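You operate a simulated robot arm through the tools that you are given. There is no shell and no other tool. Be economical: measure what you need, move in short steps, check, and stop when the job is done.

You run a simulated two-armed robot. Do the job below in one go: nothing can be reset, and whatever is moved stays where it is left.

## Task
Pick up the glass soda jar with one hand, pass it to the other hand and put it on the window side of the can bench. Set down upright: glass soda jar.
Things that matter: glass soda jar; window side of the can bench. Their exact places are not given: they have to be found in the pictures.

Only the result counts: the job must be done as asked and must still hold three seconds after the hand-in. Knocking over, shifting, dropping, spilling or breaking anything else fails it.

## Robot
Two 7-joint arms with two-finger parallel grippers on one trunk, on a base that drives. Base frame: it is fixed to the floor where the robot stands at the start and does not move with it; the origin is under the middle of the robot, x ahead of it, y to its left, z up. Readings come in m, degrees, newtons and seconds.
The left shoulder is at the start at [-0.103, 0.119, 0.781], the right one opposite. With the tool pointing down near the work surface each hand reaches from about 0.1 to 0.52 m from the robot's upright axis, wherever it stands, measured 20 degrees to its own side. Places, roughly: window side of the can bench (15x46 cm) [-0.28, 1.22, 0.76]. Payload 3.43 kg a hand.
Tool frame (each hand has its own): the origin (TCP) lies between the finger pads and is the grasp point; the fingertips stand 0.03 m ahead of it; z points along the fingers, y is the line along which they close. Largest opening 0.094 m; finger width 0.028, thickness 0.01; the body of the gripper, 0.05 by 0.096 m, starts 0.055 m behind the TCP.
Orientation is that of the tool frame in the base frame, as a unit quaternion [x, y, z, w]. With the fingers straight down and closing along the base's y, the tool's x points along the base's -x, its y along +y and its z along -z.

## Interface
- The arms move only by the tool arm_command. It takes "left_moves", "right_moves" or both (then of equal length, played together; a hand with none holds still); each is a list of rows, each an object (a shift or turn left out is 0, a gripper value left out holds the last) with "dp": the shift along the tool's x, y, z in mm, a list of three; "rot": the turn, a rotation vector about the tool's x, y, z in degrees, a list of three; "claw": the finger opening in mm, from 0 to 94. In form: [{"dp": [x, y, z], "rot": [rx, ry, rz], "claw": claw}, ...]. A call has 1 to 10 rows; each row is the pose to reach, as a shift and turn from the pose commanded when the call began, along the tool's axes at that moment. Each row takes 0.2 s and may step no farther than 0.05 m and 8.6 degrees from the row before; otherwise, or with a gripper value out of range, the whole call is refused. A pose out of reach is approached as far as the arm can. The call stops where the force on the tool passes 40 N (or 10 N more than at its start, if that is more) or the arm is blocked; 0.2 s more then pass. Each finger travels about 0.153 m/s and halts on what it meets, pressing with about 44 N; the grip force reading is that of the motor and also rises with nothing between the fingers. The clock runs only during rows and for 0.2 s after the last one: add rows that repeat a pose to give the fingers time. It gives the time, the measured TCP pose, the force on the tool (base axes), the opening and the grip force at its end, in the units of the frame above (readings bear some noise), with the torque about the TCP (base axes, N m) and any sound that the robot's microphone picked up.
- Cameras (640 x 400 px; columns grow to the right, rows downward): "scene" is now at [0.0357, -0.0252, 1.4935]; the picture's right is [-0.29, -0.96, 0.00], its down [-0.67, 0.20, -0.72] and it looks along [0.69, -0.21, -0.70] (base axes); focal length 264 px, centre (320, 200). "left" rides on the left gripper at [0.076, -0.014, -0.103] in its tool frame; the picture's right is [0.18, 0.98, 0.00], its down [-0.75, 0.14, -0.64] and it looks along [-0.63, 0.12, 0.77] (tool axes); focal length 243 px, centre (320, 200). "right" rides on the right gripper at [0.076, 0.014, -0.102] in its tool frame; the picture's right is [-0.18, 0.98, 0.00], its down [-0.75, -0.14, -0.64] and it looks along [-0.63, -0.12, 0.77] (tool axes); focal length 243 px, centre (320, 200).
- get_image(camera): a new picture of that camera. No time passes.
- lift_body(by): slides the trunk up (or, below 0, down) by that many m; the arms and the scene camera ride with it, the base frame stays. It gives what a move gives, with no picture.
- roll_base(legs): drives the robot by 1 to 6 legs, each [ahead, left, turn to the left] in m, m and degrees, along the robot's own axes; the way and the turn of a leg run together, so that a leg with both is an arc; at most 1.5 m and 180 degrees a leg. The arms and the cameras ride along, it lands a little off, and it stops where it bumps. It gives what a move gives.
- pan_tilt(pan, tilt): turns the head with the scene camera to pan (to the left, within 143 degrees either way) and tilt (down, from -29 to 69), counted from straight ahead of the robot. It gives what a move gives.
- pixel_to_xyz(camera, pixels): for up to 12 pixels [column, row] of the newest picture of that camera ("zoom" is the newest enlarged one), the place [x, y, z] in the base frame of the surface seen there, good to about 0.002 m. No time passes.
- close_up(camera, box): a new picture of the part [left, top, right, bottom] of that camera's present view, enlarged. No time passes.
- hand_in(): hands the job in; it is judged then, once.

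Go step by step. Measure first, check grasps and placings, and put right what went wrong. The budget is 80 turns and 70 pictures, counting those below and the enlarged ones. Unless the task says otherwise, let go and move clear before handing in, and close with one line.

The tools are called as a command line: name --argument value ..., lists and objects as JSON in quotes. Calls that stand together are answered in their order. arm_command: Moves the arms, as the interface text tells. Its arguments: {"type":"object","properties":{"left_moves":{"type":"array"},"right_moves":{"type":"array"}},"required":[]} The other tools are called the same way: lift_body (by) slides the trunk up or down; roll_base (legs) drives the base; pan_tilt (pan, tilt) turns the head that bears the scene camera; get_image (camera) takes a picture; pixel_to_xyz (camera, pixels) gives the place of the surface under pixels of a picture; close_up (camera, box) takes an enlarged picture of a part of a camera's view; hand_in () hands the job in.

At the start:

```text
t: 0.0
left_ee_pos: [0.3505, 0.0931, 1.1243]
left_tool_rot: [0.0, 1.0, 0.0, 0.0]
left_wrist_force: [0.1, -0.4, 0.3]
left_moment: [0.0, 0.01, 0.01]
left_grip_width: 0.094
left_grasp_force: 0.1
right_ee_pos: [0.2429, -0.1711, 1.1775]
right_tool_rot: [0.0, 1.0, 0.0, 0.0]
right_wrist_force: [-0.4, -0.9, 0.2]
right_moment: [0.02, 0.0, -0.02]
right_grip_width: 0.0939
right_grasp_force: 0.1
trunk travel left (down, up): [-0.205, 0.131]
robot x, y, heading: [-0.0039, 0.0004, -0.1]
head pan, tilt: [-17.0, 44.1]
```

scene: 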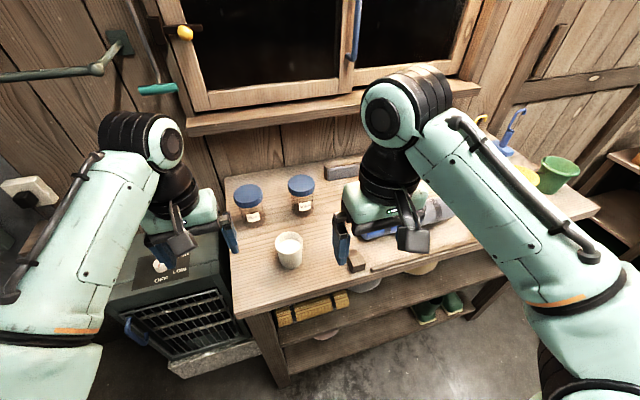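
right: 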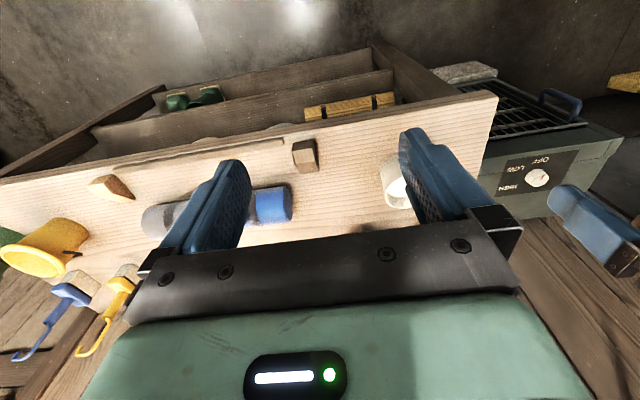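
left: 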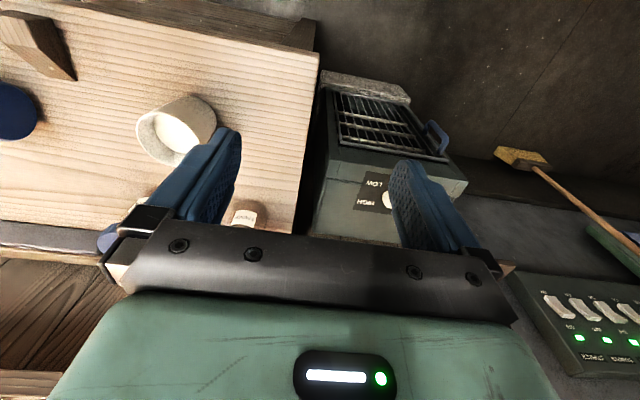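

Two blue-lidded jars stand at about (250,205) and (302,195), with labels; I need to read them and also look left to the can bench.

close_up --camera "scene" --box '[220, 160, 340, 235]'

pan_tilt --pan 85 --tilt 40

get_image --camera "scene"

```text
5.33 times, centred on (280, 198) of scene
```

zoom: 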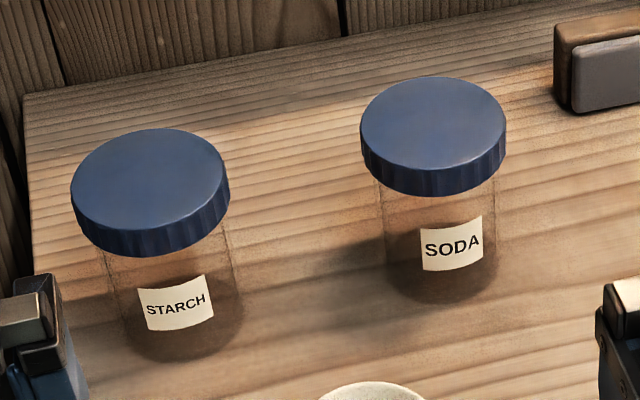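

```text
t: 1.8
left_ee_pos: [0.3514, 0.0934, 1.1252]
left_tool_rot: [0.001, 1.0, 0.0, 0.0]
left_wrist_force: [-0.1, 0.5, -0.3]
left_moment: [-0.01, 0.02, 0.0]
left_grip_width: 0.0942
left_grasp_force: 0.0
right_ee_pos: [0.2429, -0.1716, 1.1792]
right_tool_rot: [0.0, 1.0, 0.0, -0.001]
right_wrist_force: [-0.1, -0.1, -0.3]
right_moment: [0.06, -0.02, -0.01]
right_grip_width: 0.0942
right_grasp_force: 0.0
trunk travel left (down, up): [-0.205, 0.131]
robot x, y, heading: [0.0019, 0.0009, -0.0]
head pan, tilt: [85.0, 40.0]
```

```text
65 pictures are left
```

scene: 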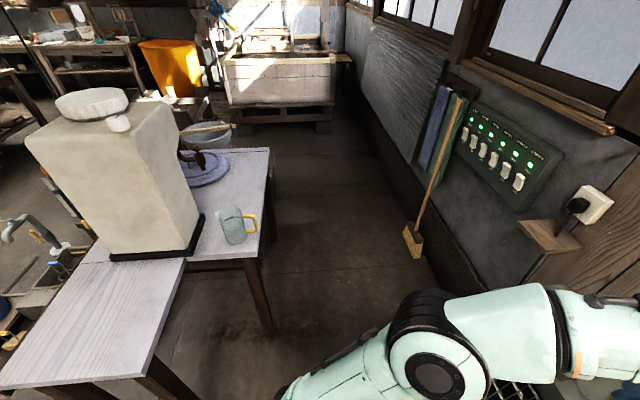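

The right-hand jar is SODA. The can bench is at the left (the jerry can around (120,170)); I measure its top and the things on it.

pixel_to_xyz --camera "scene" --pixels '[[268, 150], [262, 255], [190, 255], [235, 242], [236, 210], [185, 262], [140, 380], [5, 385], [205, 222], [202, 245], [120, 300], [220, 180]]'

close_up --camera "scene" --box '[0, 80, 290, 400]'

```text
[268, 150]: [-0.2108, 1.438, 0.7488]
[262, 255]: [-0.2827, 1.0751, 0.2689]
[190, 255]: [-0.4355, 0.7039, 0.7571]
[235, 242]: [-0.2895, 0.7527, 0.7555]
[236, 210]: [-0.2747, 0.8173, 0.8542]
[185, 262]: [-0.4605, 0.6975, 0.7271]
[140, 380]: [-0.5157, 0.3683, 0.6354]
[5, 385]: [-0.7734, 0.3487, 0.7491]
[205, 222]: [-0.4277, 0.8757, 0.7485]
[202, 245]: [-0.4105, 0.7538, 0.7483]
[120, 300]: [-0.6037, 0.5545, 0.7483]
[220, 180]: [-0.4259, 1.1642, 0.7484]
```

```text
1.25 times, centred on (145, 240) of scene
```

zoom: 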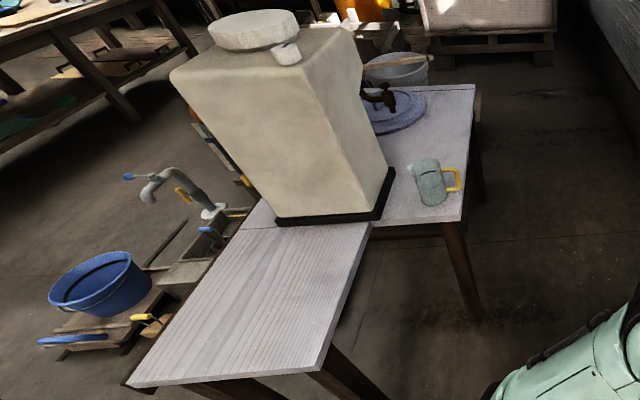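

Target strip: roughly x -0.355…-0.205, y 0.99…1.45, z 0.748; a mug stands at (-0.28,0.78), outside. Now measure the jar.

pan_tilt --pan 0 --tilt 48

get_image --camera "scene"

```text
t: 3.4
left_ee_pos: [0.3518, 0.0921, 1.1244]
left_tool_rot: [0.001, 1.0, 0.0, 0.001]
left_wrist_force: [-0.2, 0.0, 0.1]
left_moment: [0.01, 0.0, -0.03]
left_grip_width: 0.0939
left_grasp_force: 0.1
right_ee_pos: [0.2447, -0.1706, 1.1775]
right_tool_rot: [0.001, 1.0, 0.001, 0.0]
right_wrist_force: [-0.4, -1.0, 0.4]
right_moment: [-0.01, -0.01, 0.0]
right_grip_width: 0.0938
right_grasp_force: 0.1
trunk travel left (down, up): [-0.205, 0.131]
robot x, y, heading: [0.0032, 0.003, 0.3]
head pan, tilt: [0.0, 48.0]
```

```text
63 pictures are left
```

scene: 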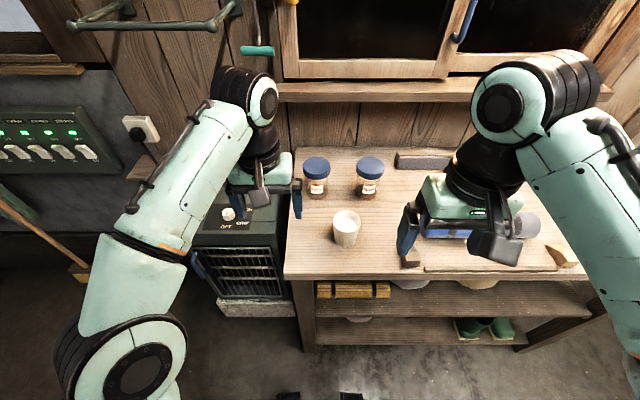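

close_up --camera "scene" --box '[280, 140, 440, 240]'

pixel_to_xyz --camera "zoom" --pixels '[[355, 62], [355, 115], [360, 165], [355, 192], [355, 215], [305, 190], [408, 190], [310, 90], [145, 70], [270, 320], [225, 300], [440, 230]]'

```text
4.00 times, centred on (360, 190) of scene
```

zoom: 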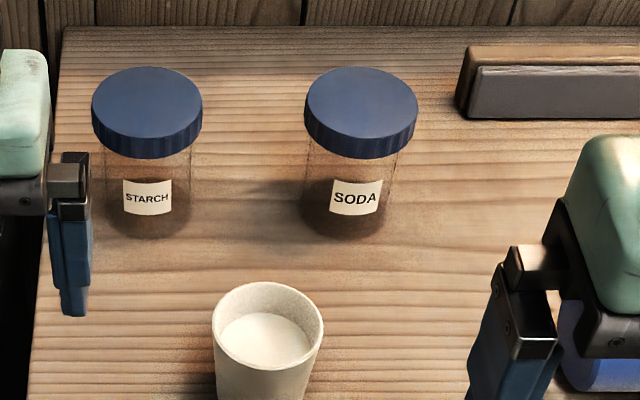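

```text
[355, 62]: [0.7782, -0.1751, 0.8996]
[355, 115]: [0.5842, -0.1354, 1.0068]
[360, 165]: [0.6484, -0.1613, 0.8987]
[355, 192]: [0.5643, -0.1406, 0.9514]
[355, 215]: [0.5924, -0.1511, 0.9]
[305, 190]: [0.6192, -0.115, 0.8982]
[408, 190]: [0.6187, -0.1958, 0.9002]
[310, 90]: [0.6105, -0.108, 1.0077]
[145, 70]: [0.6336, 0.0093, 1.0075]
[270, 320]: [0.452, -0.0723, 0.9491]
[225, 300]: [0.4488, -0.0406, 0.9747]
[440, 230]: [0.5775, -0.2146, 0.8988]
```

Table top is z≈0.899 and the lid top z≈1.007. I measure the lid and body widths of the soda jar and the free space.

pixel_to_xyz --camera "zoom" --pixels '[[361, 70], [361, 128], [307, 100], [415, 102], [361, 152], [310, 165], [398, 165], [201, 100], [147, 125], [147, 70], [462, 100], [340, 205]]'

close_up --camera "scene" --box '[335, 145, 399, 205]'

```text
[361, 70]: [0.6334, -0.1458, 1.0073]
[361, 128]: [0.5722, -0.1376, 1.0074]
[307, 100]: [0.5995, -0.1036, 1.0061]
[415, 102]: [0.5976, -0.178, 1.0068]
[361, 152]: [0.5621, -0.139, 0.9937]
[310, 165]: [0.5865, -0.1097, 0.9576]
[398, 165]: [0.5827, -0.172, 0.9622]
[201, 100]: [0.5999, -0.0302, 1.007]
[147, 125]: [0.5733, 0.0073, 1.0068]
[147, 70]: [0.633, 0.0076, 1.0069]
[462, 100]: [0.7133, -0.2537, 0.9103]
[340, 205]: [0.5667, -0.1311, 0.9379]
```

```text
6.67 times, centred on (367, 175) of scene
```

zoom: 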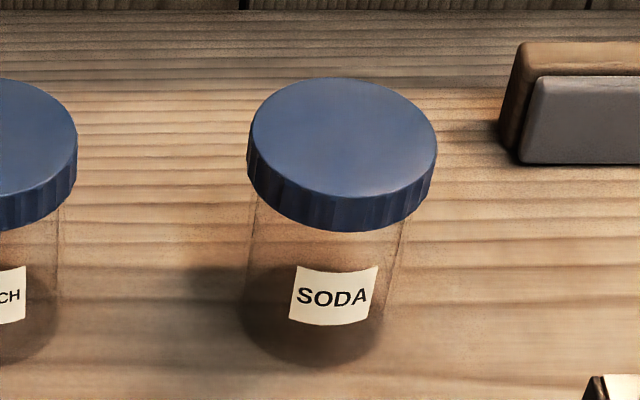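

Soda jar axis ≈ (0.600,-0.141), lid Ø≈0.075 at z 0.985–1.007, body Ø≈0.066. It is too far (0.615 m), so I check the table's front edge and the space behind before driving.

get_image --camera "scene"

pixel_to_xyz --camera "scene" --pixels '[[300, 277], [440, 276], [340, 283], [250, 270], [240, 305], [410, 258], [345, 215], [555, 255], [520, 225], [300, 92], [320, 345], [120, 150]]'

pan_tilt --pan 140 --tilt 40

get_image --camera "scene"

```text
60 pictures are left
```

scene: 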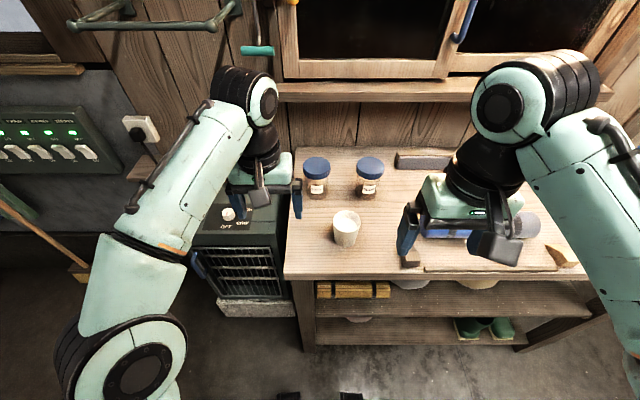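

```text
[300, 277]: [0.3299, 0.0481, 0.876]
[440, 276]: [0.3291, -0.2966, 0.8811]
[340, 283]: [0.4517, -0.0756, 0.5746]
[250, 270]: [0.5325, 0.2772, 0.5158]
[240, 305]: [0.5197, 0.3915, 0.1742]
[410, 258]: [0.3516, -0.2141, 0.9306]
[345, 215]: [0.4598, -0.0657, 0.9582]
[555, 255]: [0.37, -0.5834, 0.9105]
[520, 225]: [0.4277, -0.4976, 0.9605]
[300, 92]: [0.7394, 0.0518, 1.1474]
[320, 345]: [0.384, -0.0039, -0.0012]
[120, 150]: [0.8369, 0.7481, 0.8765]
```

```text
t: 5.6
left_ee_pos: [0.3515, 0.0942, 1.1231]
left_tool_rot: [0.0, 1.0, 0.0, 0.0]
left_wrist_force: [1.2, -0.4, 0.2]
left_moment: [0.02, 0.01, 0.0]
left_grip_width: 0.094
left_grasp_force: 0.1
right_ee_pos: [0.2427, -0.1711, 1.1786]
right_tool_rot: [0.0, 1.0, 0.0, 0.0]
right_wrist_force: [-0.9, 0.4, -0.2]
right_moment: [0.01, 0.04, 0.04]
right_grip_width: 0.0941
right_grasp_force: 0.1
trunk travel left (down, up): [-0.205, 0.131]
robot x, y, heading: [-0.0014, 0.0017, 0.0]
head pan, tilt: [140.0, 40.0]
```

```text
59 pictures are left
```

scene: 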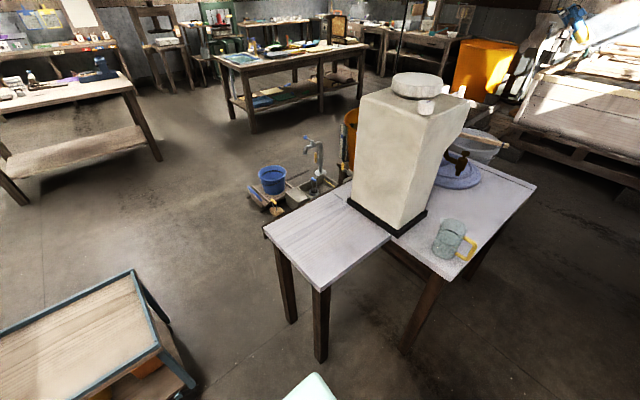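

Table front edge is x≈0.33; behind, the floor is free except the trolley. I look at my own base front to know how far I may drive.

pan_tilt --pan 0 --tilt 69

get_image --camera "scene"

pixel_to_xyz --camera "scene" --pixels '[[320, 340], [320, 300], [280, 320], [360, 320], [320, 270], [250, 300], [400, 300], [320, 220], [290, 280], [350, 280]]'

```text
t: 7.8
left_ee_pos: [0.3507, 0.0921, 1.1265]
left_tool_rot: [0.0, 1.0, 0.0, 0.0]
left_wrist_force: [0.2, -0.1, -0.8]
left_moment: [0.02, -0.03, -0.05]
left_grip_width: 0.094
left_grasp_force: 0.0
right_ee_pos: [0.2437, -0.1716, 1.179]
right_tool_rot: [0.0, 1.0, 0.0, 0.0]
right_wrist_force: [-0.2, 0.4, -1.0]
right_moment: [0.03, 0.0, 0.01]
right_grip_width: 0.0941
right_grasp_force: 0.0
trunk travel left (down, up): [-0.205, 0.131]
robot x, y, heading: [-0.0011, 0.0037, -0.1]
head pan, tilt: [0.0, 68.8]
```

```text
58 pictures are left
```

scene: 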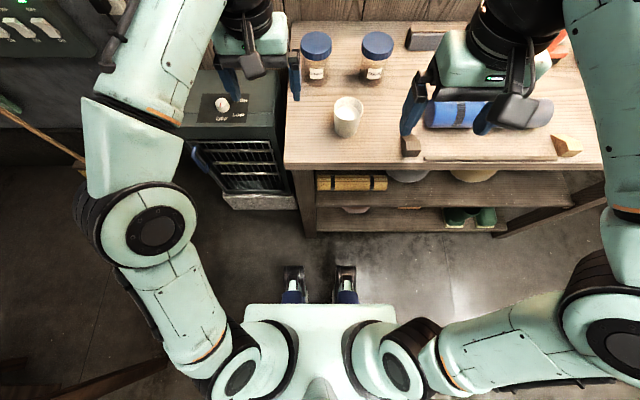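

```text
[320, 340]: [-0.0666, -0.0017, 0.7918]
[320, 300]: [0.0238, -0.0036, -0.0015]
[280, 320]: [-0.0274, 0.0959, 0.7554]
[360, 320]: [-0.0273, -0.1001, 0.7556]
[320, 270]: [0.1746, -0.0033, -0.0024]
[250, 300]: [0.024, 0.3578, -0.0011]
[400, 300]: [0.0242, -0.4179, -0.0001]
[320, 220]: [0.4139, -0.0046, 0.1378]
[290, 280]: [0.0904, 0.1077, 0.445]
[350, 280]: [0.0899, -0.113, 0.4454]
```

My knees reach only x≈0.13, so 0.13 m ahead leaves clearance to the table edge; hands at z≥1.09 stay above everything.

roll_base --legs '[[0.13, 0, 0]]'

pan_tilt --pan 0 --tilt 52

close_up --camera "scene" --box '[260, 100, 500, 250]'

```text
t: 9.1
left_ee_pos: [0.409, 0.0929, 1.1253]
left_tool_rot: [0.0, 1.0, 0.001, 0.0]
left_wrist_force: [-0.4, -0.6, -0.7]
left_moment: [0.02, -0.04, -0.01]
left_grip_width: 0.0941
left_grasp_force: 0.1
right_ee_pos: [0.3012, -0.1704, 1.1782]
right_tool_rot: [0.0, 1.0, 0.0, 0.0]
right_wrist_force: [-1.0, -0.4, 0.6]
right_moment: [0.02, -0.02, -0.01]
right_grip_width: 0.0939
right_grasp_force: 0.0
trunk travel left (down, up): [-0.205, 0.131]
robot x, y, heading: [0.0613, 0.0002, 0.3]
head pan, tilt: [0.0, 68.8]
stopped in leg 1: the robot was blocked; the commanded pose is now the measured one
```

```text
t: 9.8
left_ee_pos: [0.4122, 0.0932, 1.1235]
left_tool_rot: [-0.001, 1.0, 0.0, 0.0]
left_wrist_force: [-0.4, -0.5, 0.3]
left_moment: [-0.04, 0.04, -0.02]
left_grip_width: 0.0942
left_grasp_force: 0.0
right_ee_pos: [0.3052, -0.172, 1.1767]
right_tool_rot: [0.0, 1.0, -0.001, -0.001]
right_wrist_force: [-1.2, 0.2, 0.1]
right_moment: [0.0, -0.02, -0.01]
right_grip_width: 0.094
right_grasp_force: 0.1
trunk travel left (down, up): [-0.205, 0.131]
robot x, y, heading: [0.0563, -0.0024, 0.1]
head pan, tilt: [0.0, 52.0]
```

```text
2.67 times, centred on (380, 175) of scene
```

zoom: 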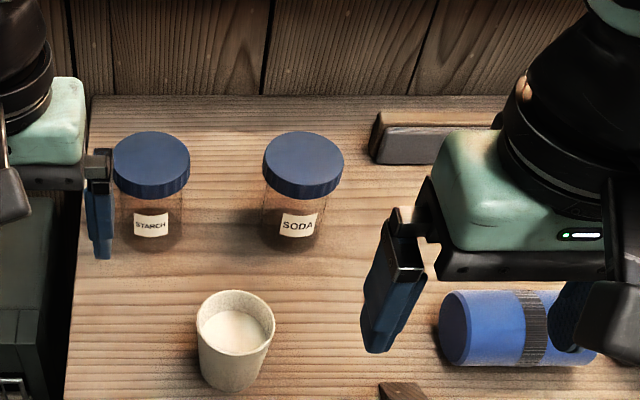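

The base bumped at x≈0.06 (table contact). I recheck that nothing shifted.

pixel_to_xyz --camera "zoom" --pixels '[[304, 134], [304, 178], [265, 158], [341, 158], [152, 134], [152, 180], [236, 300], [400, 390], [115, 158], [188, 158]]'

```text
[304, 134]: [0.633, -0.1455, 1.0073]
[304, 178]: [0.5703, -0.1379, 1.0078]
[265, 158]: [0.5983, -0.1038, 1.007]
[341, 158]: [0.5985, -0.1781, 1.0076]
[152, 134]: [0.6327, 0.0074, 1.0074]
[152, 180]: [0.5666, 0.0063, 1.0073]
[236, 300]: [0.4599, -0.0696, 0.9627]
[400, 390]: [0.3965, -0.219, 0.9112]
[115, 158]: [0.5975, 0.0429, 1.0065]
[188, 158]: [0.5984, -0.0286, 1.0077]
```

Nothing shifted; jar at (0.600,-0.141). I bring the right hand above the jar with a 20° forward tilt to extend reach.

arm_command --right_moves '[{"dp": [-42, 4, 5], "rot": [0, -4, 0], "claw": 94}, {"dp": [-84, 9, 10], "rot": [0, -8, 0]}, {"dp": [-126, 13, 20], "rot": [0, -12, 0]}, {"dp": [-168, 18, 30], "rot": [0, -16, 0]}, {"dp": [-210, 22, 40], "rot": [0, -20, 0]}, {"dp": [-252, 27, 50], "rot": [0, -20, 0]}, {"dp": [-295, 31, 60], "rot": [0, -20, 0]}, {"dp": [-295, 31, 77], "rot": [0, -20, 0]}]'

get_image --camera "right"

get_image --camera "scene"

```text
t: 11.6
left_ee_pos: [0.4126, 0.0927, 1.1239]
left_tool_rot: [0.0, 1.0, 0.001, -0.001]
left_wrist_force: [0.4, -0.4, -0.8]
left_moment: [-0.04, 0.0, -0.01]
left_grip_width: 0.0938
left_grasp_force: 0.1
right_ee_pos: [0.567, -0.1419, 1.0845]
right_tool_rot: [-0.001, 0.985, 0.0, 0.173]
right_wrist_force: [-0.2, -0.2, 0.6]
right_moment: [0.02, -0.03, 0.0]
right_grip_width: 0.0942
right_grasp_force: 0.0
right hand out of reach, approached as far as the arm can: row 6, 7, 8
trunk travel left (down, up): [-0.205, 0.131]
robot x, y, heading: [0.0605, 0.0038, 0.3]
head pan, tilt: [0.0, 52.0]
```

```text
56 pictures are left
```

right: 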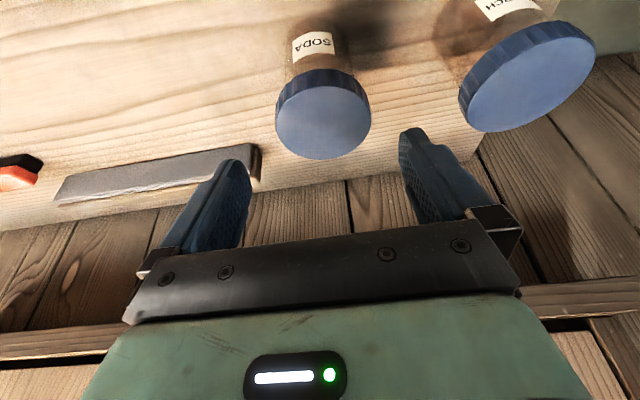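

```text
55 pictures are left
```

scene: 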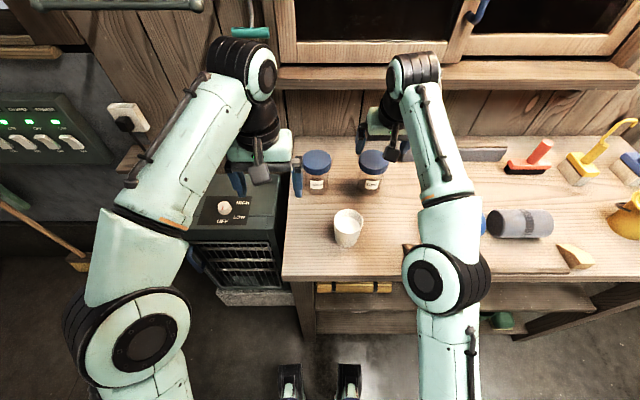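

The arm falls ~3 cm short because the shoulder is low; raising the trunk by 0.12 m brings the shoulder nearer wrist height.

lift_body --by 0.12

```text
t: 13.1
left_ee_pos: [0.412, 0.0937, 1.2436]
left_tool_rot: [-0.001, 1.0, 0.0, -0.001]
left_wrist_force: [-0.4, -0.5, 0.3]
left_moment: [-0.01, 0.0, 0.02]
left_grip_width: 0.094
left_grasp_force: 0.0
right_ee_pos: [0.5665, -0.1441, 1.2078]
right_tool_rot: [-0.001, 0.985, 0.001, 0.173]
right_wrist_force: [0.2, 1.0, -0.3]
right_moment: [0.0, -0.05, -0.03]
right_grip_width: 0.0939
right_grasp_force: 0.0
trunk travel left (down, up): [-0.325, 0.011]
robot x, y, heading: [0.0626, -0.0001, 0.3]
head pan, tilt: [0.0, 52.0]
```

Now move above the lid axis at z≈1.08.

arm_command --right_moves '[{"dp": [-10, 1, 30]}, {"dp": [-10, 2, 65]}, {"dp": [0, 3, 98]}, {"dp": [12, 3, 131]}, {"dp": [12, 3, 131]}]'

get_image --camera "right"

```text
t: 14.3
left_ee_pos: [0.4123, 0.0945, 1.2435]
left_tool_rot: [-0.001, 1.0, 0.0, -0.001]
left_wrist_force: [-0.2, -0.4, -0.4]
left_moment: [0.0, -0.01, 0.02]
left_grip_width: 0.0941
left_grasp_force: 0.1
right_ee_pos: [0.5989, -0.1402, 1.0794]
right_tool_rot: [0.0, 0.985, -0.001, 0.172]
right_wrist_force: [0.1, 0.1, -0.1]
right_moment: [0.01, 0.01, -0.03]
right_grip_width: 0.0937
right_grasp_force: 0.1
trunk travel left (down, up): [-0.325, 0.011]
robot x, y, heading: [0.0591, 0.0027, 0.1]
head pan, tilt: [0.0, 52.0]
```

```text
54 pictures are left
```

right: 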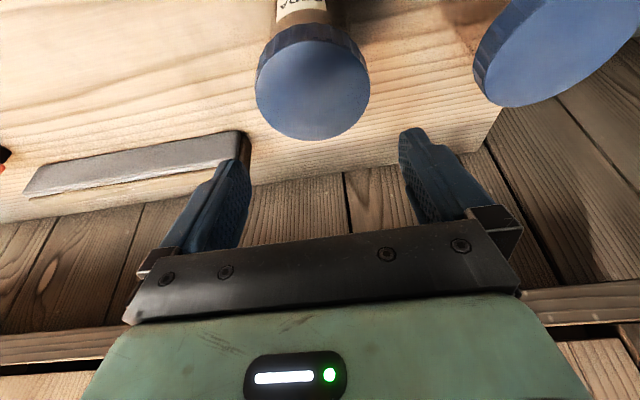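

Above the lid at (0.599,-0.140). Descend straight 81 mm and close on the lid.

arm_command --right_moves '[{"dp": [13, -1, 38]}, {"dp": [20, -1, 57]}, {"dp": [27, -1, 76]}, {"dp": [27, -1, 76]}]'

close_up --camera "scene" --box '[280, 100, 440, 200]'

get_image --camera "right"

```text
t: 15.3
left_ee_pos: [0.4129, 0.0928, 1.2443]
left_tool_rot: [-0.001, 1.0, 0.0, -0.001]
left_wrist_force: [0.6, -0.1, -0.1]
left_moment: [0.02, -0.01, -0.03]
left_grip_width: 0.0939
left_grasp_force: 0.1
right_ee_pos: [0.5999, -0.1408, 0.9989]
right_tool_rot: [0.0, 0.985, -0.001, 0.173]
right_wrist_force: [0.2, -0.8, 0.2]
right_moment: [-0.01, -0.02, 0.02]
right_grip_width: 0.0939
right_grasp_force: 0.1
trunk travel left (down, up): [-0.325, 0.011]
robot x, y, heading: [0.0605, 0.0011, 0.2]
head pan, tilt: [0.0, 52.0]
```

```text
4.00 times, centred on (360, 150) of scene
```

zoom: 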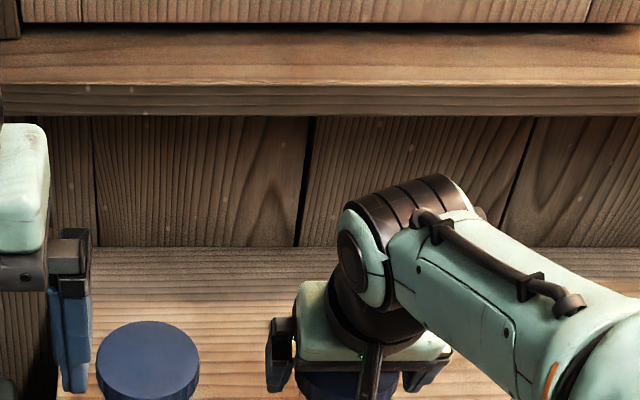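

```text
52 pictures are left
```

right: 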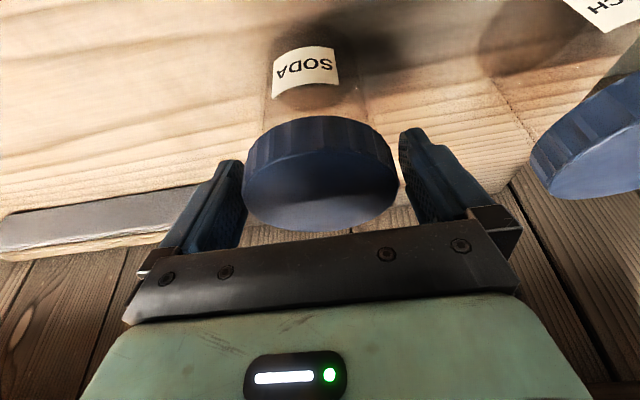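

The lid sits centred between the pads. Close, then lift 5 cm.

arm_command --right_moves '[{"claw": 70}, {"claw": 40}, {"claw": 40}, {"claw": 40}]'

arm_command --right_moves '[{"dp": [-3, 0, -9]}, {"dp": [-10, 0, -28]}, {"dp": [-17, 0, -47]}, {"dp": [-17, 0, -47]}]'

get_image --camera "right"

```text
t: 16.3
left_ee_pos: [0.4129, 0.0938, 1.2423]
left_tool_rot: [-0.001, 1.0, 0.001, -0.001]
left_wrist_force: [0.7, -0.3, -0.2]
left_moment: [-0.01, 0.01, -0.02]
left_grip_width: 0.0943
left_grasp_force: 0.1
right_ee_pos: [0.6003, -0.1399, 0.9999]
right_tool_rot: [0.0, 0.985, -0.001, 0.173]
right_wrist_force: [0.0, 0.3, -1.0]
right_moment: [0.0, 0.03, -0.02]
right_grip_width: 0.076
right_grasp_force: 43.8
trunk travel left (down, up): [-0.325, 0.011]
robot x, y, heading: [0.0601, 0.0007, -0.1]
head pan, tilt: [0.0, 52.0]
```

```text
t: 17.3
left_ee_pos: [0.4117, 0.0927, 1.2436]
left_tool_rot: [0.0, 1.0, 0.001, -0.001]
left_wrist_force: [0.0, 0.1, 0.0]
left_moment: [0.0, 0.01, -0.02]
left_grip_width: 0.0941
left_grasp_force: 0.1
right_ee_pos: [0.6009, -0.1398, 1.0508]
right_tool_rot: [-0.001, 0.985, -0.001, 0.173]
right_wrist_force: [0.3, 0.4, -1.6]
right_moment: [-0.01, 0.0, 0.01]
right_grip_width: 0.0762
right_grasp_force: 44.3
trunk travel left (down, up): [-0.325, 0.011]
robot x, y, heading: [0.0593, -0.0021, -0.2]
head pan, tilt: [0.0, 52.0]
```

```text
51 pictures are left
```

right: 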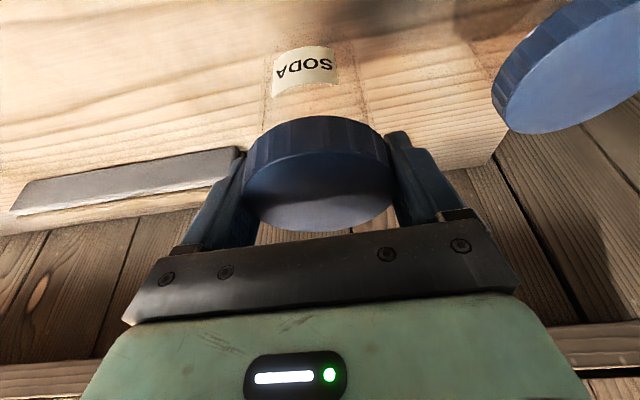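

The whole jar came up (label moves with the lid). Raise and retract it, then back the base away from the table.

arm_command --right_moves '[{"dp": [-8, 0, -38]}, {"dp": [10, 0, -80]}, {"dp": [35, 0, -110]}, {"dp": [60, 0, -128]}, {"dp": [100, 0, -142]}, {"dp": [100, 0, -142]}]'

roll_base --legs '[[-0.3, 0, 0]]'

get_image --camera "scene"

```text
t: 18.7
left_ee_pos: [0.4133, 0.0927, 1.2426]
left_tool_rot: [0.0, 1.0, 0.001, -0.001]
left_wrist_force: [0.4, -0.3, 0.7]
left_moment: [0.03, 0.02, -0.01]
left_grip_width: 0.094
left_grasp_force: 0.0
right_ee_pos: [0.4589, -0.1407, 1.1484]
right_tool_rot: [-0.001, 0.985, 0.0, 0.172]
right_wrist_force: [0.2, -0.6, -1.9]
right_moment: [-0.01, 0.0, -0.02]
right_grip_width: 0.0761
right_grasp_force: 43.6
trunk travel left (down, up): [-0.325, 0.011]
robot x, y, heading: [0.0603, -0.0028, 0.3]
head pan, tilt: [0.0, 52.0]
```

```text
t: 20.8
left_ee_pos: [0.1143, 0.0927, 1.2436]
left_tool_rot: [0.0, 1.0, 0.001, -0.001]
left_wrist_force: [0.1, 0.1, -0.3]
left_moment: [-0.03, 0.03, 0.0]
left_grip_width: 0.094
left_grasp_force: 0.0
right_ee_pos: [0.1601, -0.1411, 1.1486]
right_tool_rot: [-0.001, 0.985, -0.001, 0.173]
right_wrist_force: [0.2, -1.1, -1.0]
right_moment: [-0.01, 0.0, -0.02]
right_grip_width: 0.0762
right_grasp_force: 44.3
trunk travel left (down, up): [-0.325, 0.011]
robot x, y, heading: [-0.2391, -0.0003, 0.2]
head pan, tilt: [0.0, 52.0]
```

```text
50 pictures are left
```

scene: 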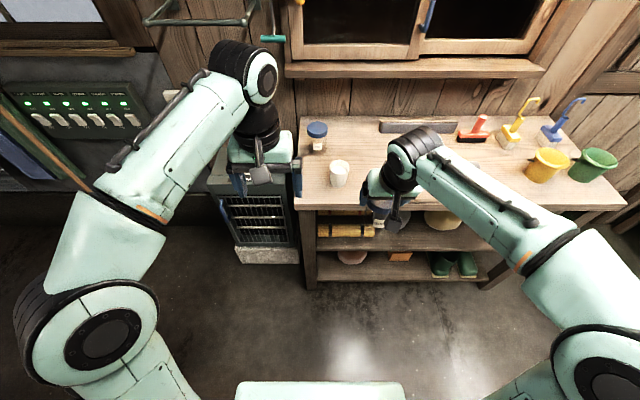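

Robot now at x≈-0.24 with free space. I pitch the left hand from pointing down to nearly horizontal, off to the left, while shifting the jar slightly toward the middle.

arm_command --left_moves '[{"dp": [5, 9, 14], "rot": [0, -8, 0], "claw": 94}, {"dp": [10, 18, 28], "rot": [0, -16, 0]}, {"dp": [15, 27, 42], "rot": [0, -24, 0]}, {"dp": [20, 36, 56], "rot": [0, -32, 0]}, {"dp": [25, 45, 70], "rot": [0, -40, 0]}, {"dp": [30, 54, 84], "rot": [0, -48, 0]}, {"dp": [35, 63, 98], "rot": [0, -56, 0]}, {"dp": [40, 72, 112], "rot": [0, -64, 0]}, {"dp": [45, 81, 126], "rot": [0, -72, 0]}, {"dp": [50, 90, 140], "rot": [0, -80, 0]}]'

get_image --camera "scene"

```text
t: 23.0
left_ee_pos: [0.1348, 0.1916, 1.1589]
left_tool_rot: [0.0, 0.767, 0.001, 0.641]
left_wrist_force: [0.0, 0.2, 1.4]
left_moment: [-0.03, 0.02, -0.01]
left_grip_width: 0.094
left_grasp_force: 0.1
left hand out of reach, approached as far as the arm can: row 8, 9, 10
right_ee_pos: [0.1609, -0.1422, 1.1476]
right_tool_rot: [-0.001, 0.985, -0.001, 0.172]
right_wrist_force: [-0.1, 0.1, -2.5]
right_moment: [-0.02, -0.03, 0.03]
right_grip_width: 0.0762
right_grasp_force: 44.1
trunk travel left (down, up): [-0.325, 0.011]
robot x, y, heading: [-0.2362, 0.0017, 0.1]
head pan, tilt: [0.0, 52.0]
```

```text
49 pictures are left
```

scene: 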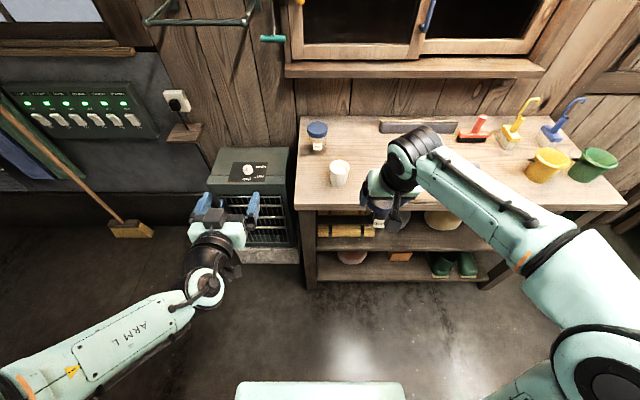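

Orientation is right (10° below horizontal) but the spot near the body was out of reach; I yaw the hand 45° to the right here.

arm_command --left_moves '[{"dp": [0, 0, 5], "rot": [7.4, 0, 1.3]}, {"dp": [0, 0, 10], "rot": [14.8, 0, 2.6]}, {"dp": [0, 0, 10], "rot": [22.1, 0, 3.9]}, {"dp": [0, 0, 10], "rot": [29.5, 0, 5.2]}, {"dp": [0, 0, 10], "rot": [36.9, 0, 6.5]}, {"dp": [0, 0, 10], "rot": [44.3, 0, 7.8]}]'

```text
t: 24.4
left_ee_pos: [0.1415, 0.19, 1.1591]
left_tool_rot: [0.292, 0.709, -0.244, 0.594]
left_wrist_force: [0.0, -0.2, 0.6]
left_moment: [-0.01, -0.02, 0.0]
left_grip_width: 0.094
left_grasp_force: 0.0
right_ee_pos: [0.1598, -0.1409, 1.1478]
right_tool_rot: [0.0, 0.985, -0.001, 0.173]
right_wrist_force: [0.5, 0.4, -1.1]
right_moment: [-0.03, 0.01, -0.01]
right_grip_width: 0.0759
right_grasp_force: 44.4
trunk travel left (down, up): [-0.325, 0.011]
robot x, y, heading: [-0.2367, 0.0021, -0.2]
head pan, tilt: [0.0, 52.0]
```

Left tool now points (0.70,-0.69,-0.18) as planned. I move the jar 7 cm farther out and bring the left hand to a standoff 13 cm from its body.

arm_command --right_moves '[{"dp": [-33, 0, 12]}, {"dp": [-66, 0, 24]}, {"dp": [-66, 0, 24]}]'

arm_command --left_moves '[{"dp": [4, -29, 29]}, {"dp": [8, -57, 58]}, {"dp": [12, -86, 86]}, {"dp": [15, -114, 115]}, {"dp": [19, -143, 144]}, {"dp": [23, -171, 172]}, {"dp": [23, -171, 172]}]'

get_image --camera "scene"

get_image --camera "left"

```text
t: 25.2
left_ee_pos: [0.1422, 0.1898, 1.1582]
left_tool_rot: [0.293, 0.708, -0.246, 0.594]
left_wrist_force: [-0.8, 0.5, -0.2]
left_moment: [-0.02, -0.02, 0.0]
left_grip_width: 0.0941
left_grasp_force: 0.1
right_ee_pos: [0.2293, -0.1428, 1.1494]
right_tool_rot: [-0.001, 0.985, -0.001, 0.173]
right_wrist_force: [0.1, -0.3, -2.1]
right_moment: [0.0, -0.04, -0.02]
right_grip_width: 0.076
right_grasp_force: 44.1
trunk travel left (down, up): [-0.325, 0.011]
robot x, y, heading: [-0.2381, -0.0005, -0.0]
head pan, tilt: [0.0, 52.0]
```

```text
t: 26.8
left_ee_pos: [0.1395, -0.0274, 1.1092]
left_tool_rot: [0.294, 0.709, -0.246, 0.592]
left_wrist_force: [0.7, 0.8, 0.0]
left_moment: [-0.01, 0.03, 0.01]
left_grip_width: 0.0941
left_grasp_force: 0.0
left hand out of reach, approached as far as the arm can: row 6, 7
right_ee_pos: [0.23, -0.1411, 1.1491]
right_tool_rot: [0.0, 0.985, -0.001, 0.173]
right_wrist_force: [-0.2, 0.2, -1.1]
right_moment: [-0.03, 0.02, -0.04]
right_grip_width: 0.0762
right_grasp_force: 44.2
trunk travel left (down, up): [-0.325, 0.011]
robot x, y, heading: [-0.2358, 0.0001, 0.3]
head pan, tilt: [0.0, 52.0]
```

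```text
48 pictures are left
```

scene: 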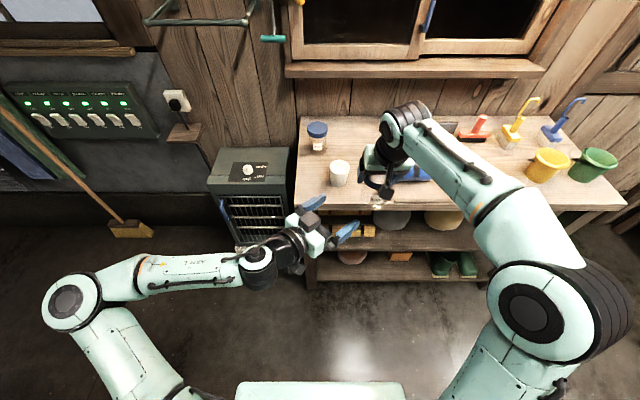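

```text
47 pictures are left
```

left: 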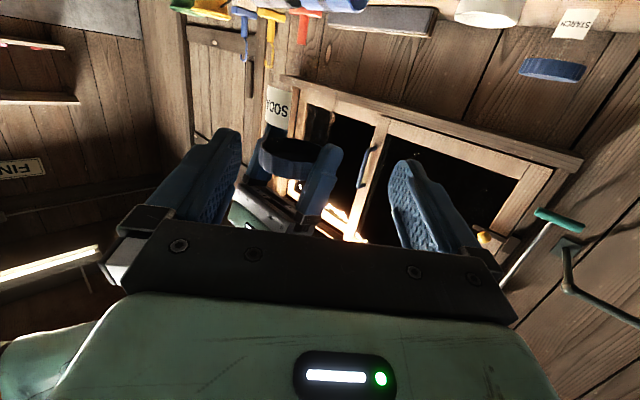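

The jar hangs a bit left of centre (pixel (285,110)). I move to a nearer point on the approach line, 9 cm from the axis, correcting laterally.

arm_command --left_moves '[{"dp": [0, -9, 27]}, {"dp": [-1, -17, 55]}, {"dp": [-1, -17, 55]}]'

get_image --camera "left"

```text
t: 27.6
left_ee_pos: [0.1452, -0.0299, 1.1106]
left_tool_rot: [0.293, 0.709, -0.246, 0.593]
left_wrist_force: [-0.1, -0.8, -0.4]
left_moment: [0.04, -0.01, 0.0]
left_grip_width: 0.0942
left_grasp_force: 0.1
left hand out of reach, approached as far as the arm can: row 1, 2, 3
right_ee_pos: [0.2295, -0.141, 1.148]
right_tool_rot: [-0.001, 0.985, 0.0, 0.173]
right_wrist_force: [0.3, -0.7, -2.1]
right_moment: [-0.02, 0.01, -0.01]
right_grip_width: 0.0761
right_grasp_force: 44.0
trunk travel left (down, up): [-0.325, 0.011]
robot x, y, heading: [-0.237, 0.0019, -0.0]
head pan, tilt: [0.0, 52.0]
```

```text
46 pictures are left
```

left: 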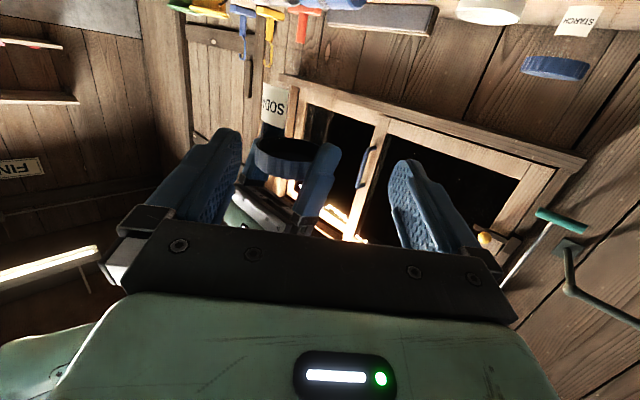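

The left arm is limited toward the right. I move it back left to a comfortable standoff and bring the jar over with the right hand instead (y≈0.02).

arm_command --left_moves '[{"dp": [7, 32, -21]}, {"dp": [15, 64, -42]}, {"dp": [22, 95, -62]}, {"dp": [22, 95, -62]}]'

arm_command --right_moves '[{"dp": [0, 40, 0]}, {"dp": [0, 80, 0]}, {"dp": [0, 120, 0]}, {"dp": [0, 160, 0]}, {"dp": [0, 160, 0]}]'

get_image --camera "scene"

get_image --camera "left"

```text
t: 28.6
left_ee_pos: [0.1661, 0.0829, 1.0999]
left_tool_rot: [0.293, 0.708, -0.246, 0.594]
left_wrist_force: [-0.4, -0.5, -0.1]
left_moment: [-0.01, -0.01, 0.01]
left_grip_width: 0.0938
left_grasp_force: 0.2
right_ee_pos: [0.2294, -0.1419, 1.1474]
right_tool_rot: [-0.001, 0.985, -0.001, 0.173]
right_wrist_force: [0.6, 0.1, -1.8]
right_moment: [0.02, 0.0, 0.02]
right_grip_width: 0.0763
right_grasp_force: 43.9
trunk travel left (down, up): [-0.325, 0.011]
robot x, y, heading: [-0.2366, 0.0004, 0.1]
head pan, tilt: [0.0, 52.0]
```

```text
t: 29.8
left_ee_pos: [0.1669, 0.0813, 1.1007]
left_tool_rot: [0.294, 0.709, -0.246, 0.593]
left_wrist_force: [-0.7, -0.2, -0.5]
left_moment: [-0.03, 0.0, 0.0]
left_grip_width: 0.0941
left_grasp_force: 0.0
right_ee_pos: [0.23, 0.0168, 1.1481]
right_tool_rot: [0.0, 0.985, 0.0, 0.173]
right_wrist_force: [0.1, 1.1, -2.2]
right_moment: [0.02, -0.01, 0.0]
right_grip_width: 0.0761
right_grasp_force: 43.7
trunk travel left (down, up): [-0.325, 0.011]
robot x, y, heading: [-0.2399, 0.0005, 0.1]
head pan, tilt: [0.0, 52.0]
```

```text
45 pictures are left
```

scene: 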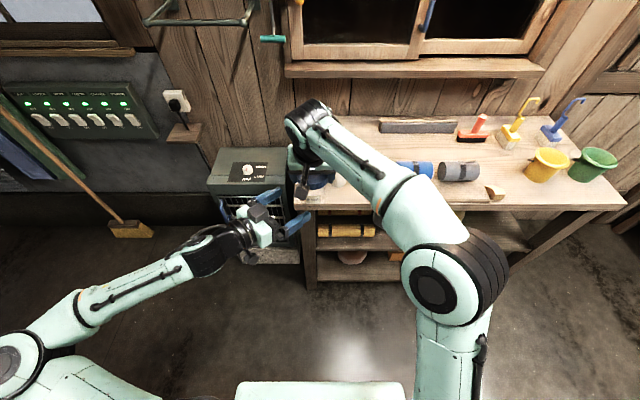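

```text
44 pictures are left
```

left: 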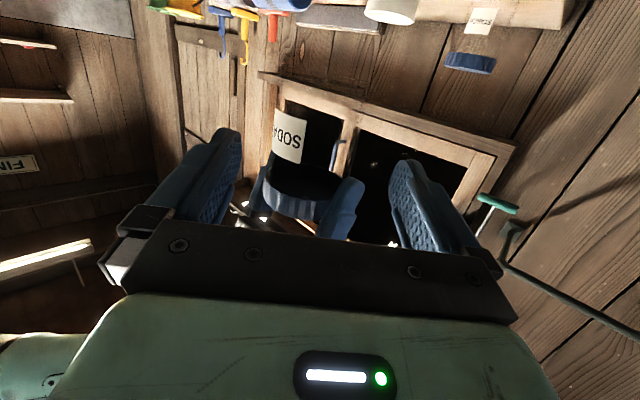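

The jar is centred between the left fingers. Advance 91 mm along the tool axis around the body, then check.

arm_command --left_moves '[{"dp": [0, 0, 31]}, {"dp": [1, 0, 61]}, {"dp": [1, 0, 91]}, {"dp": [1, 0, 91]}]'

get_image --camera "left"

close_up --camera "scene" --box '[200, 90, 400, 290]'

```text
t: 30.8
left_ee_pos: [0.2294, 0.0185, 1.0827]
left_tool_rot: [0.293, 0.709, -0.245, 0.593]
left_wrist_force: [0.4, -0.1, -0.6]
left_moment: [0.0, 0.03, 0.0]
left_grip_width: 0.0939
left_grasp_force: 0.0
right_ee_pos: [0.2284, 0.0187, 1.1478]
right_tool_rot: [-0.002, 0.985, 0.0, 0.172]
right_wrist_force: [0.0, -0.3, -2.4]
right_moment: [0.01, 0.04, 0.01]
right_grip_width: 0.0762
right_grasp_force: 44.3
trunk travel left (down, up): [-0.325, 0.011]
robot x, y, heading: [-0.2396, -0.0029, 0.1]
head pan, tilt: [0.0, 52.0]
```

```text
43 pictures are left
```

left: 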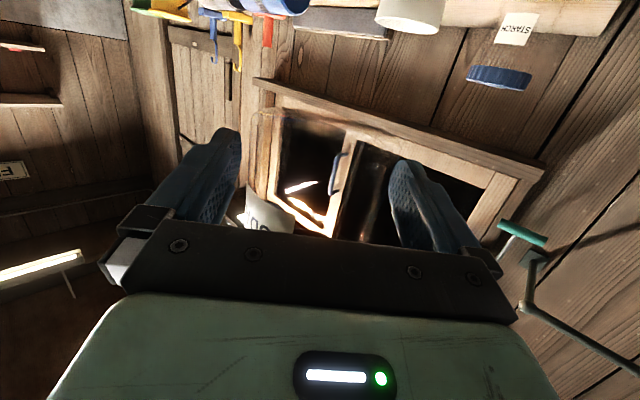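

```text
2.00 times, centred on (300, 190) of scene
```

zoom: 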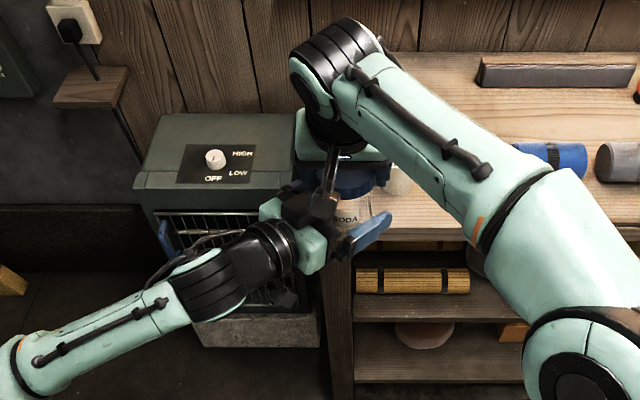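

Left TCP (0.229,0.0185,1.083) lies on the jar axis 35 mm above its bottom. Close the left hand.

arm_command --left_moves '[{"claw": 75}, {"claw": 55}, {"claw": 40}, {"claw": 40}, {"claw": 40}]'

```text
t: 32.0
left_ee_pos: [0.2298, 0.0192, 1.0821]
left_tool_rot: [0.293, 0.709, -0.245, 0.594]
left_wrist_force: [-6.0, -7.6, -0.6]
left_moment: [0.36, -0.37, -0.03]
left_grip_width: 0.0727
left_grasp_force: 44.2
right_ee_pos: [0.2301, 0.0178, 1.1487]
right_tool_rot: [-0.001, 0.985, 0.0, 0.173]
right_wrist_force: [6.7, 6.1, 1.2]
right_moment: [0.11, -0.03, -0.01]
right_grip_width: 0.0764
right_grasp_force: 43.7
trunk travel left (down, up): [-0.325, 0.011]
robot x, y, heading: [-0.2388, -0.002, 0.1]
head pan, tilt: [0.0, 52.0]
```

Left grips the glass at 72.7 mm with 44 N. Open the right hand and back it up along its axis.

arm_command --right_moves '[{"claw": 80}, {"claw": 94}, {"claw": 94}]'

arm_command --right_moves '[{"dp": [-10, 0, -28]}, {"dp": [-20, 0, -56]}, {"dp": [-34, 0, -94]}, {"dp": [-34, 0, -94]}]'

get_image --camera "right"

```text
t: 32.8
left_ee_pos: [0.2295, 0.0199, 1.0822]
left_tool_rot: [0.292, 0.709, -0.245, 0.593]
left_wrist_force: [0.0, -0.2, -0.1]
left_moment: [-0.03, 0.0, -0.03]
left_grip_width: 0.0726
left_grasp_force: 44.1
right_ee_pos: [0.2303, 0.0178, 1.1479]
right_tool_rot: [0.0, 0.985, 0.0, 0.173]
right_wrist_force: [1.0, 0.4, 0.5]
right_moment: [-0.01, 0.0, -0.02]
right_grip_width: 0.094
right_grasp_force: 0.1
trunk travel left (down, up): [-0.325, 0.011]
robot x, y, heading: [-0.2434, -0.0016, -0.0]
head pan, tilt: [0.0, 52.0]
```

```text
t: 33.8
left_ee_pos: [0.2304, 0.0193, 1.0814]
left_tool_rot: [0.293, 0.709, -0.245, 0.593]
left_wrist_force: [0.2, -0.5, 0.0]
left_moment: [-0.03, -0.02, 0.0]
left_grip_width: 0.0725
left_grasp_force: 44.3
right_ee_pos: [0.2289, 0.0179, 1.2491]
right_tool_rot: [0.0, 0.985, -0.001, 0.172]
right_wrist_force: [0.1, 0.1, 0.0]
right_moment: [0.01, 0.03, -0.02]
right_grip_width: 0.0939
right_grasp_force: 0.0
trunk travel left (down, up): [-0.325, 0.011]
robot x, y, heading: [-0.2358, 0.0016, 0.3]
head pan, tilt: [0.0, 52.0]
```

```text
41 pictures are left
```

right: 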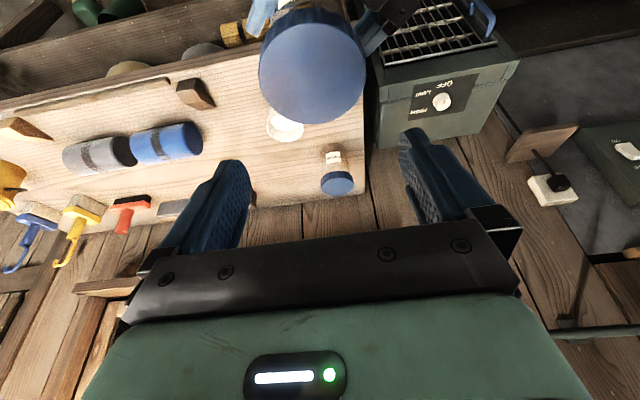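

The handover succeeded: left holds the jar, the right is clear above. Now stow the right hand to the right and turn the left hand to point straight ahead.

arm_command --right_moves '[{"dp": [15, -40, -8], "rot": [0, 4, 0]}, {"dp": [40, -75, -16], "rot": [0, 8, 0]}, {"dp": [70, -110, -25], "rot": [0, 12, 0]}, {"dp": [100, -145, -35], "rot": [0, 16, 0]}, {"dp": [130, -180, -46], "rot": [0, 20, 0]}, {"dp": [158, -220, -57], "rot": [0, 20, 0]}, {"dp": [158, -220, -57], "rot": [0, 20, 0]}]'

arm_command --left_moves '[{"dp": [3, 13, -17], "rot": [-7.4, 0, -1.3]}, {"dp": [6, 27, -34], "rot": [-14.8, 0, -2.6]}, {"dp": [9, 41, -52], "rot": [-22.1, 0, -3.9]}, {"dp": [12, 54, -69], "rot": [-29.5, 0, -5.2]}, {"dp": [15, 68, -86], "rot": [-36.9, 0, -6.5]}, {"dp": [18, 81, -103], "rot": [-44.3, 0, -7.8]}, {"dp": [18, 81, -103], "rot": [-44.3, 0, -7.8]}]'

get_image --camera "scene"

```text
t: 35.4
left_ee_pos: [0.2309, 0.0203, 1.0818]
left_tool_rot: [0.292, 0.709, -0.245, 0.593]
left_wrist_force: [-0.1, 0.5, 0.0]
left_moment: [-0.02, 0.02, -0.05]
left_grip_width: 0.0726
left_grasp_force: 44.5
right_ee_pos: [0.0636, -0.2019, 1.2469]
right_tool_rot: [0.0, 1.0, -0.001, -0.002]
right_wrist_force: [0.0, 0.5, -0.3]
right_moment: [-0.04, 0.04, 0.01]
right_grip_width: 0.0941
right_grasp_force: 0.0
trunk travel left (down, up): [-0.325, 0.011]
robot x, y, heading: [-0.2393, -0.0019, 0.2]
head pan, tilt: [0.0, 52.0]
```

```text
t: 37.0
left_ee_pos: [0.2122, 0.1509, 1.0834]
left_tool_rot: [0.0, 0.766, 0.001, 0.643]
left_wrist_force: [0.2, -0.1, -0.2]
left_moment: [0.0, 0.0, 0.0]
left_grip_width: 0.0721
left_grasp_force: 44.0
right_ee_pos: [0.0624, -0.2012, 1.2482]
right_tool_rot: [0.0, 1.0, -0.001, -0.001]
right_wrist_force: [0.5, 0.3, 0.7]
right_moment: [-0.02, -0.02, 0.02]
right_grip_width: 0.0941
right_grasp_force: 0.0
trunk travel left (down, up): [-0.325, 0.011]
robot x, y, heading: [-0.2396, -0.0009, 0.5]
head pan, tilt: [0.0, 52.0]
```

```text
40 pictures are left
```

scene: 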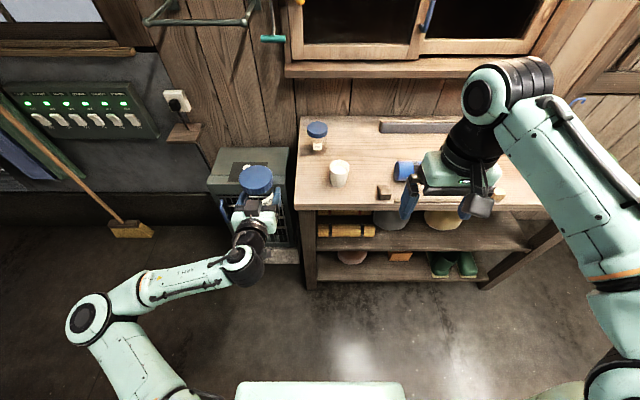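

Jar is upright in the left hand. Before driving I measure the heater, broom and wall items for the route.

pixel_to_xyz --camera "scene" --pixels '[[130, 228], [70, 175], [10, 110], [222, 230], [213, 185], [300, 205], [70, 120], [183, 135], [85, 305], [100, 210], [243, 174], [610, 380]]'

pan_tilt --pan 80 --tilt 35

get_image --camera "scene"

```text
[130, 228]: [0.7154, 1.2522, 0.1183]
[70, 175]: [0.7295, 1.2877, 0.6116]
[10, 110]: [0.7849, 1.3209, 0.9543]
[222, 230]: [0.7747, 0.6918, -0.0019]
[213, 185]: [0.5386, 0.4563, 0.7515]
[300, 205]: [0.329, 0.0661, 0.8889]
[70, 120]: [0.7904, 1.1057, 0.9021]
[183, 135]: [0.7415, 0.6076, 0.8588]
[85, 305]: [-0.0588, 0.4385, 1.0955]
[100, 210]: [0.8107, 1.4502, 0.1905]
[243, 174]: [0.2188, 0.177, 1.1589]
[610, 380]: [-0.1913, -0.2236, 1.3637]
```

```text
t: 38.5
left_ee_pos: [0.2117, 0.1506, 1.0841]
left_tool_rot: [0.001, 0.766, 0.0, 0.643]
left_wrist_force: [-0.4, 0.5, -0.6]
left_moment: [-0.03, 0.02, 0.01]
left_grip_width: 0.0723
left_grasp_force: 44.1
right_ee_pos: [0.0621, -0.201, 1.2488]
right_tool_rot: [0.0, 1.0, -0.001, 0.0]
right_wrist_force: [0.6, -0.7, -0.2]
right_moment: [0.0, -0.01, -0.02]
right_grip_width: 0.0944
right_grasp_force: 0.0
trunk travel left (down, up): [-0.325, 0.011]
robot x, y, heading: [-0.2341, 0.0012, 0.2]
head pan, tilt: [80.0, 35.0]
```

```text
39 pictures are left
```

scene: 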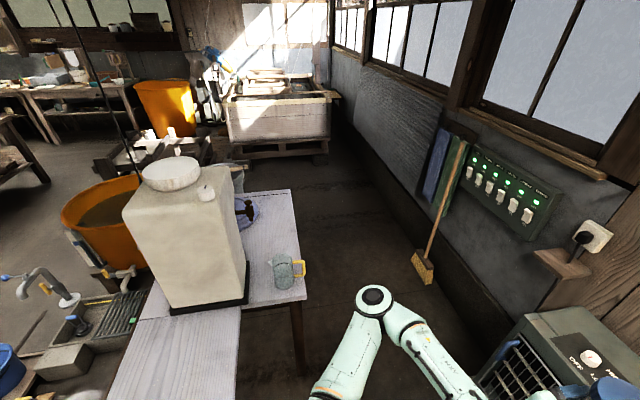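

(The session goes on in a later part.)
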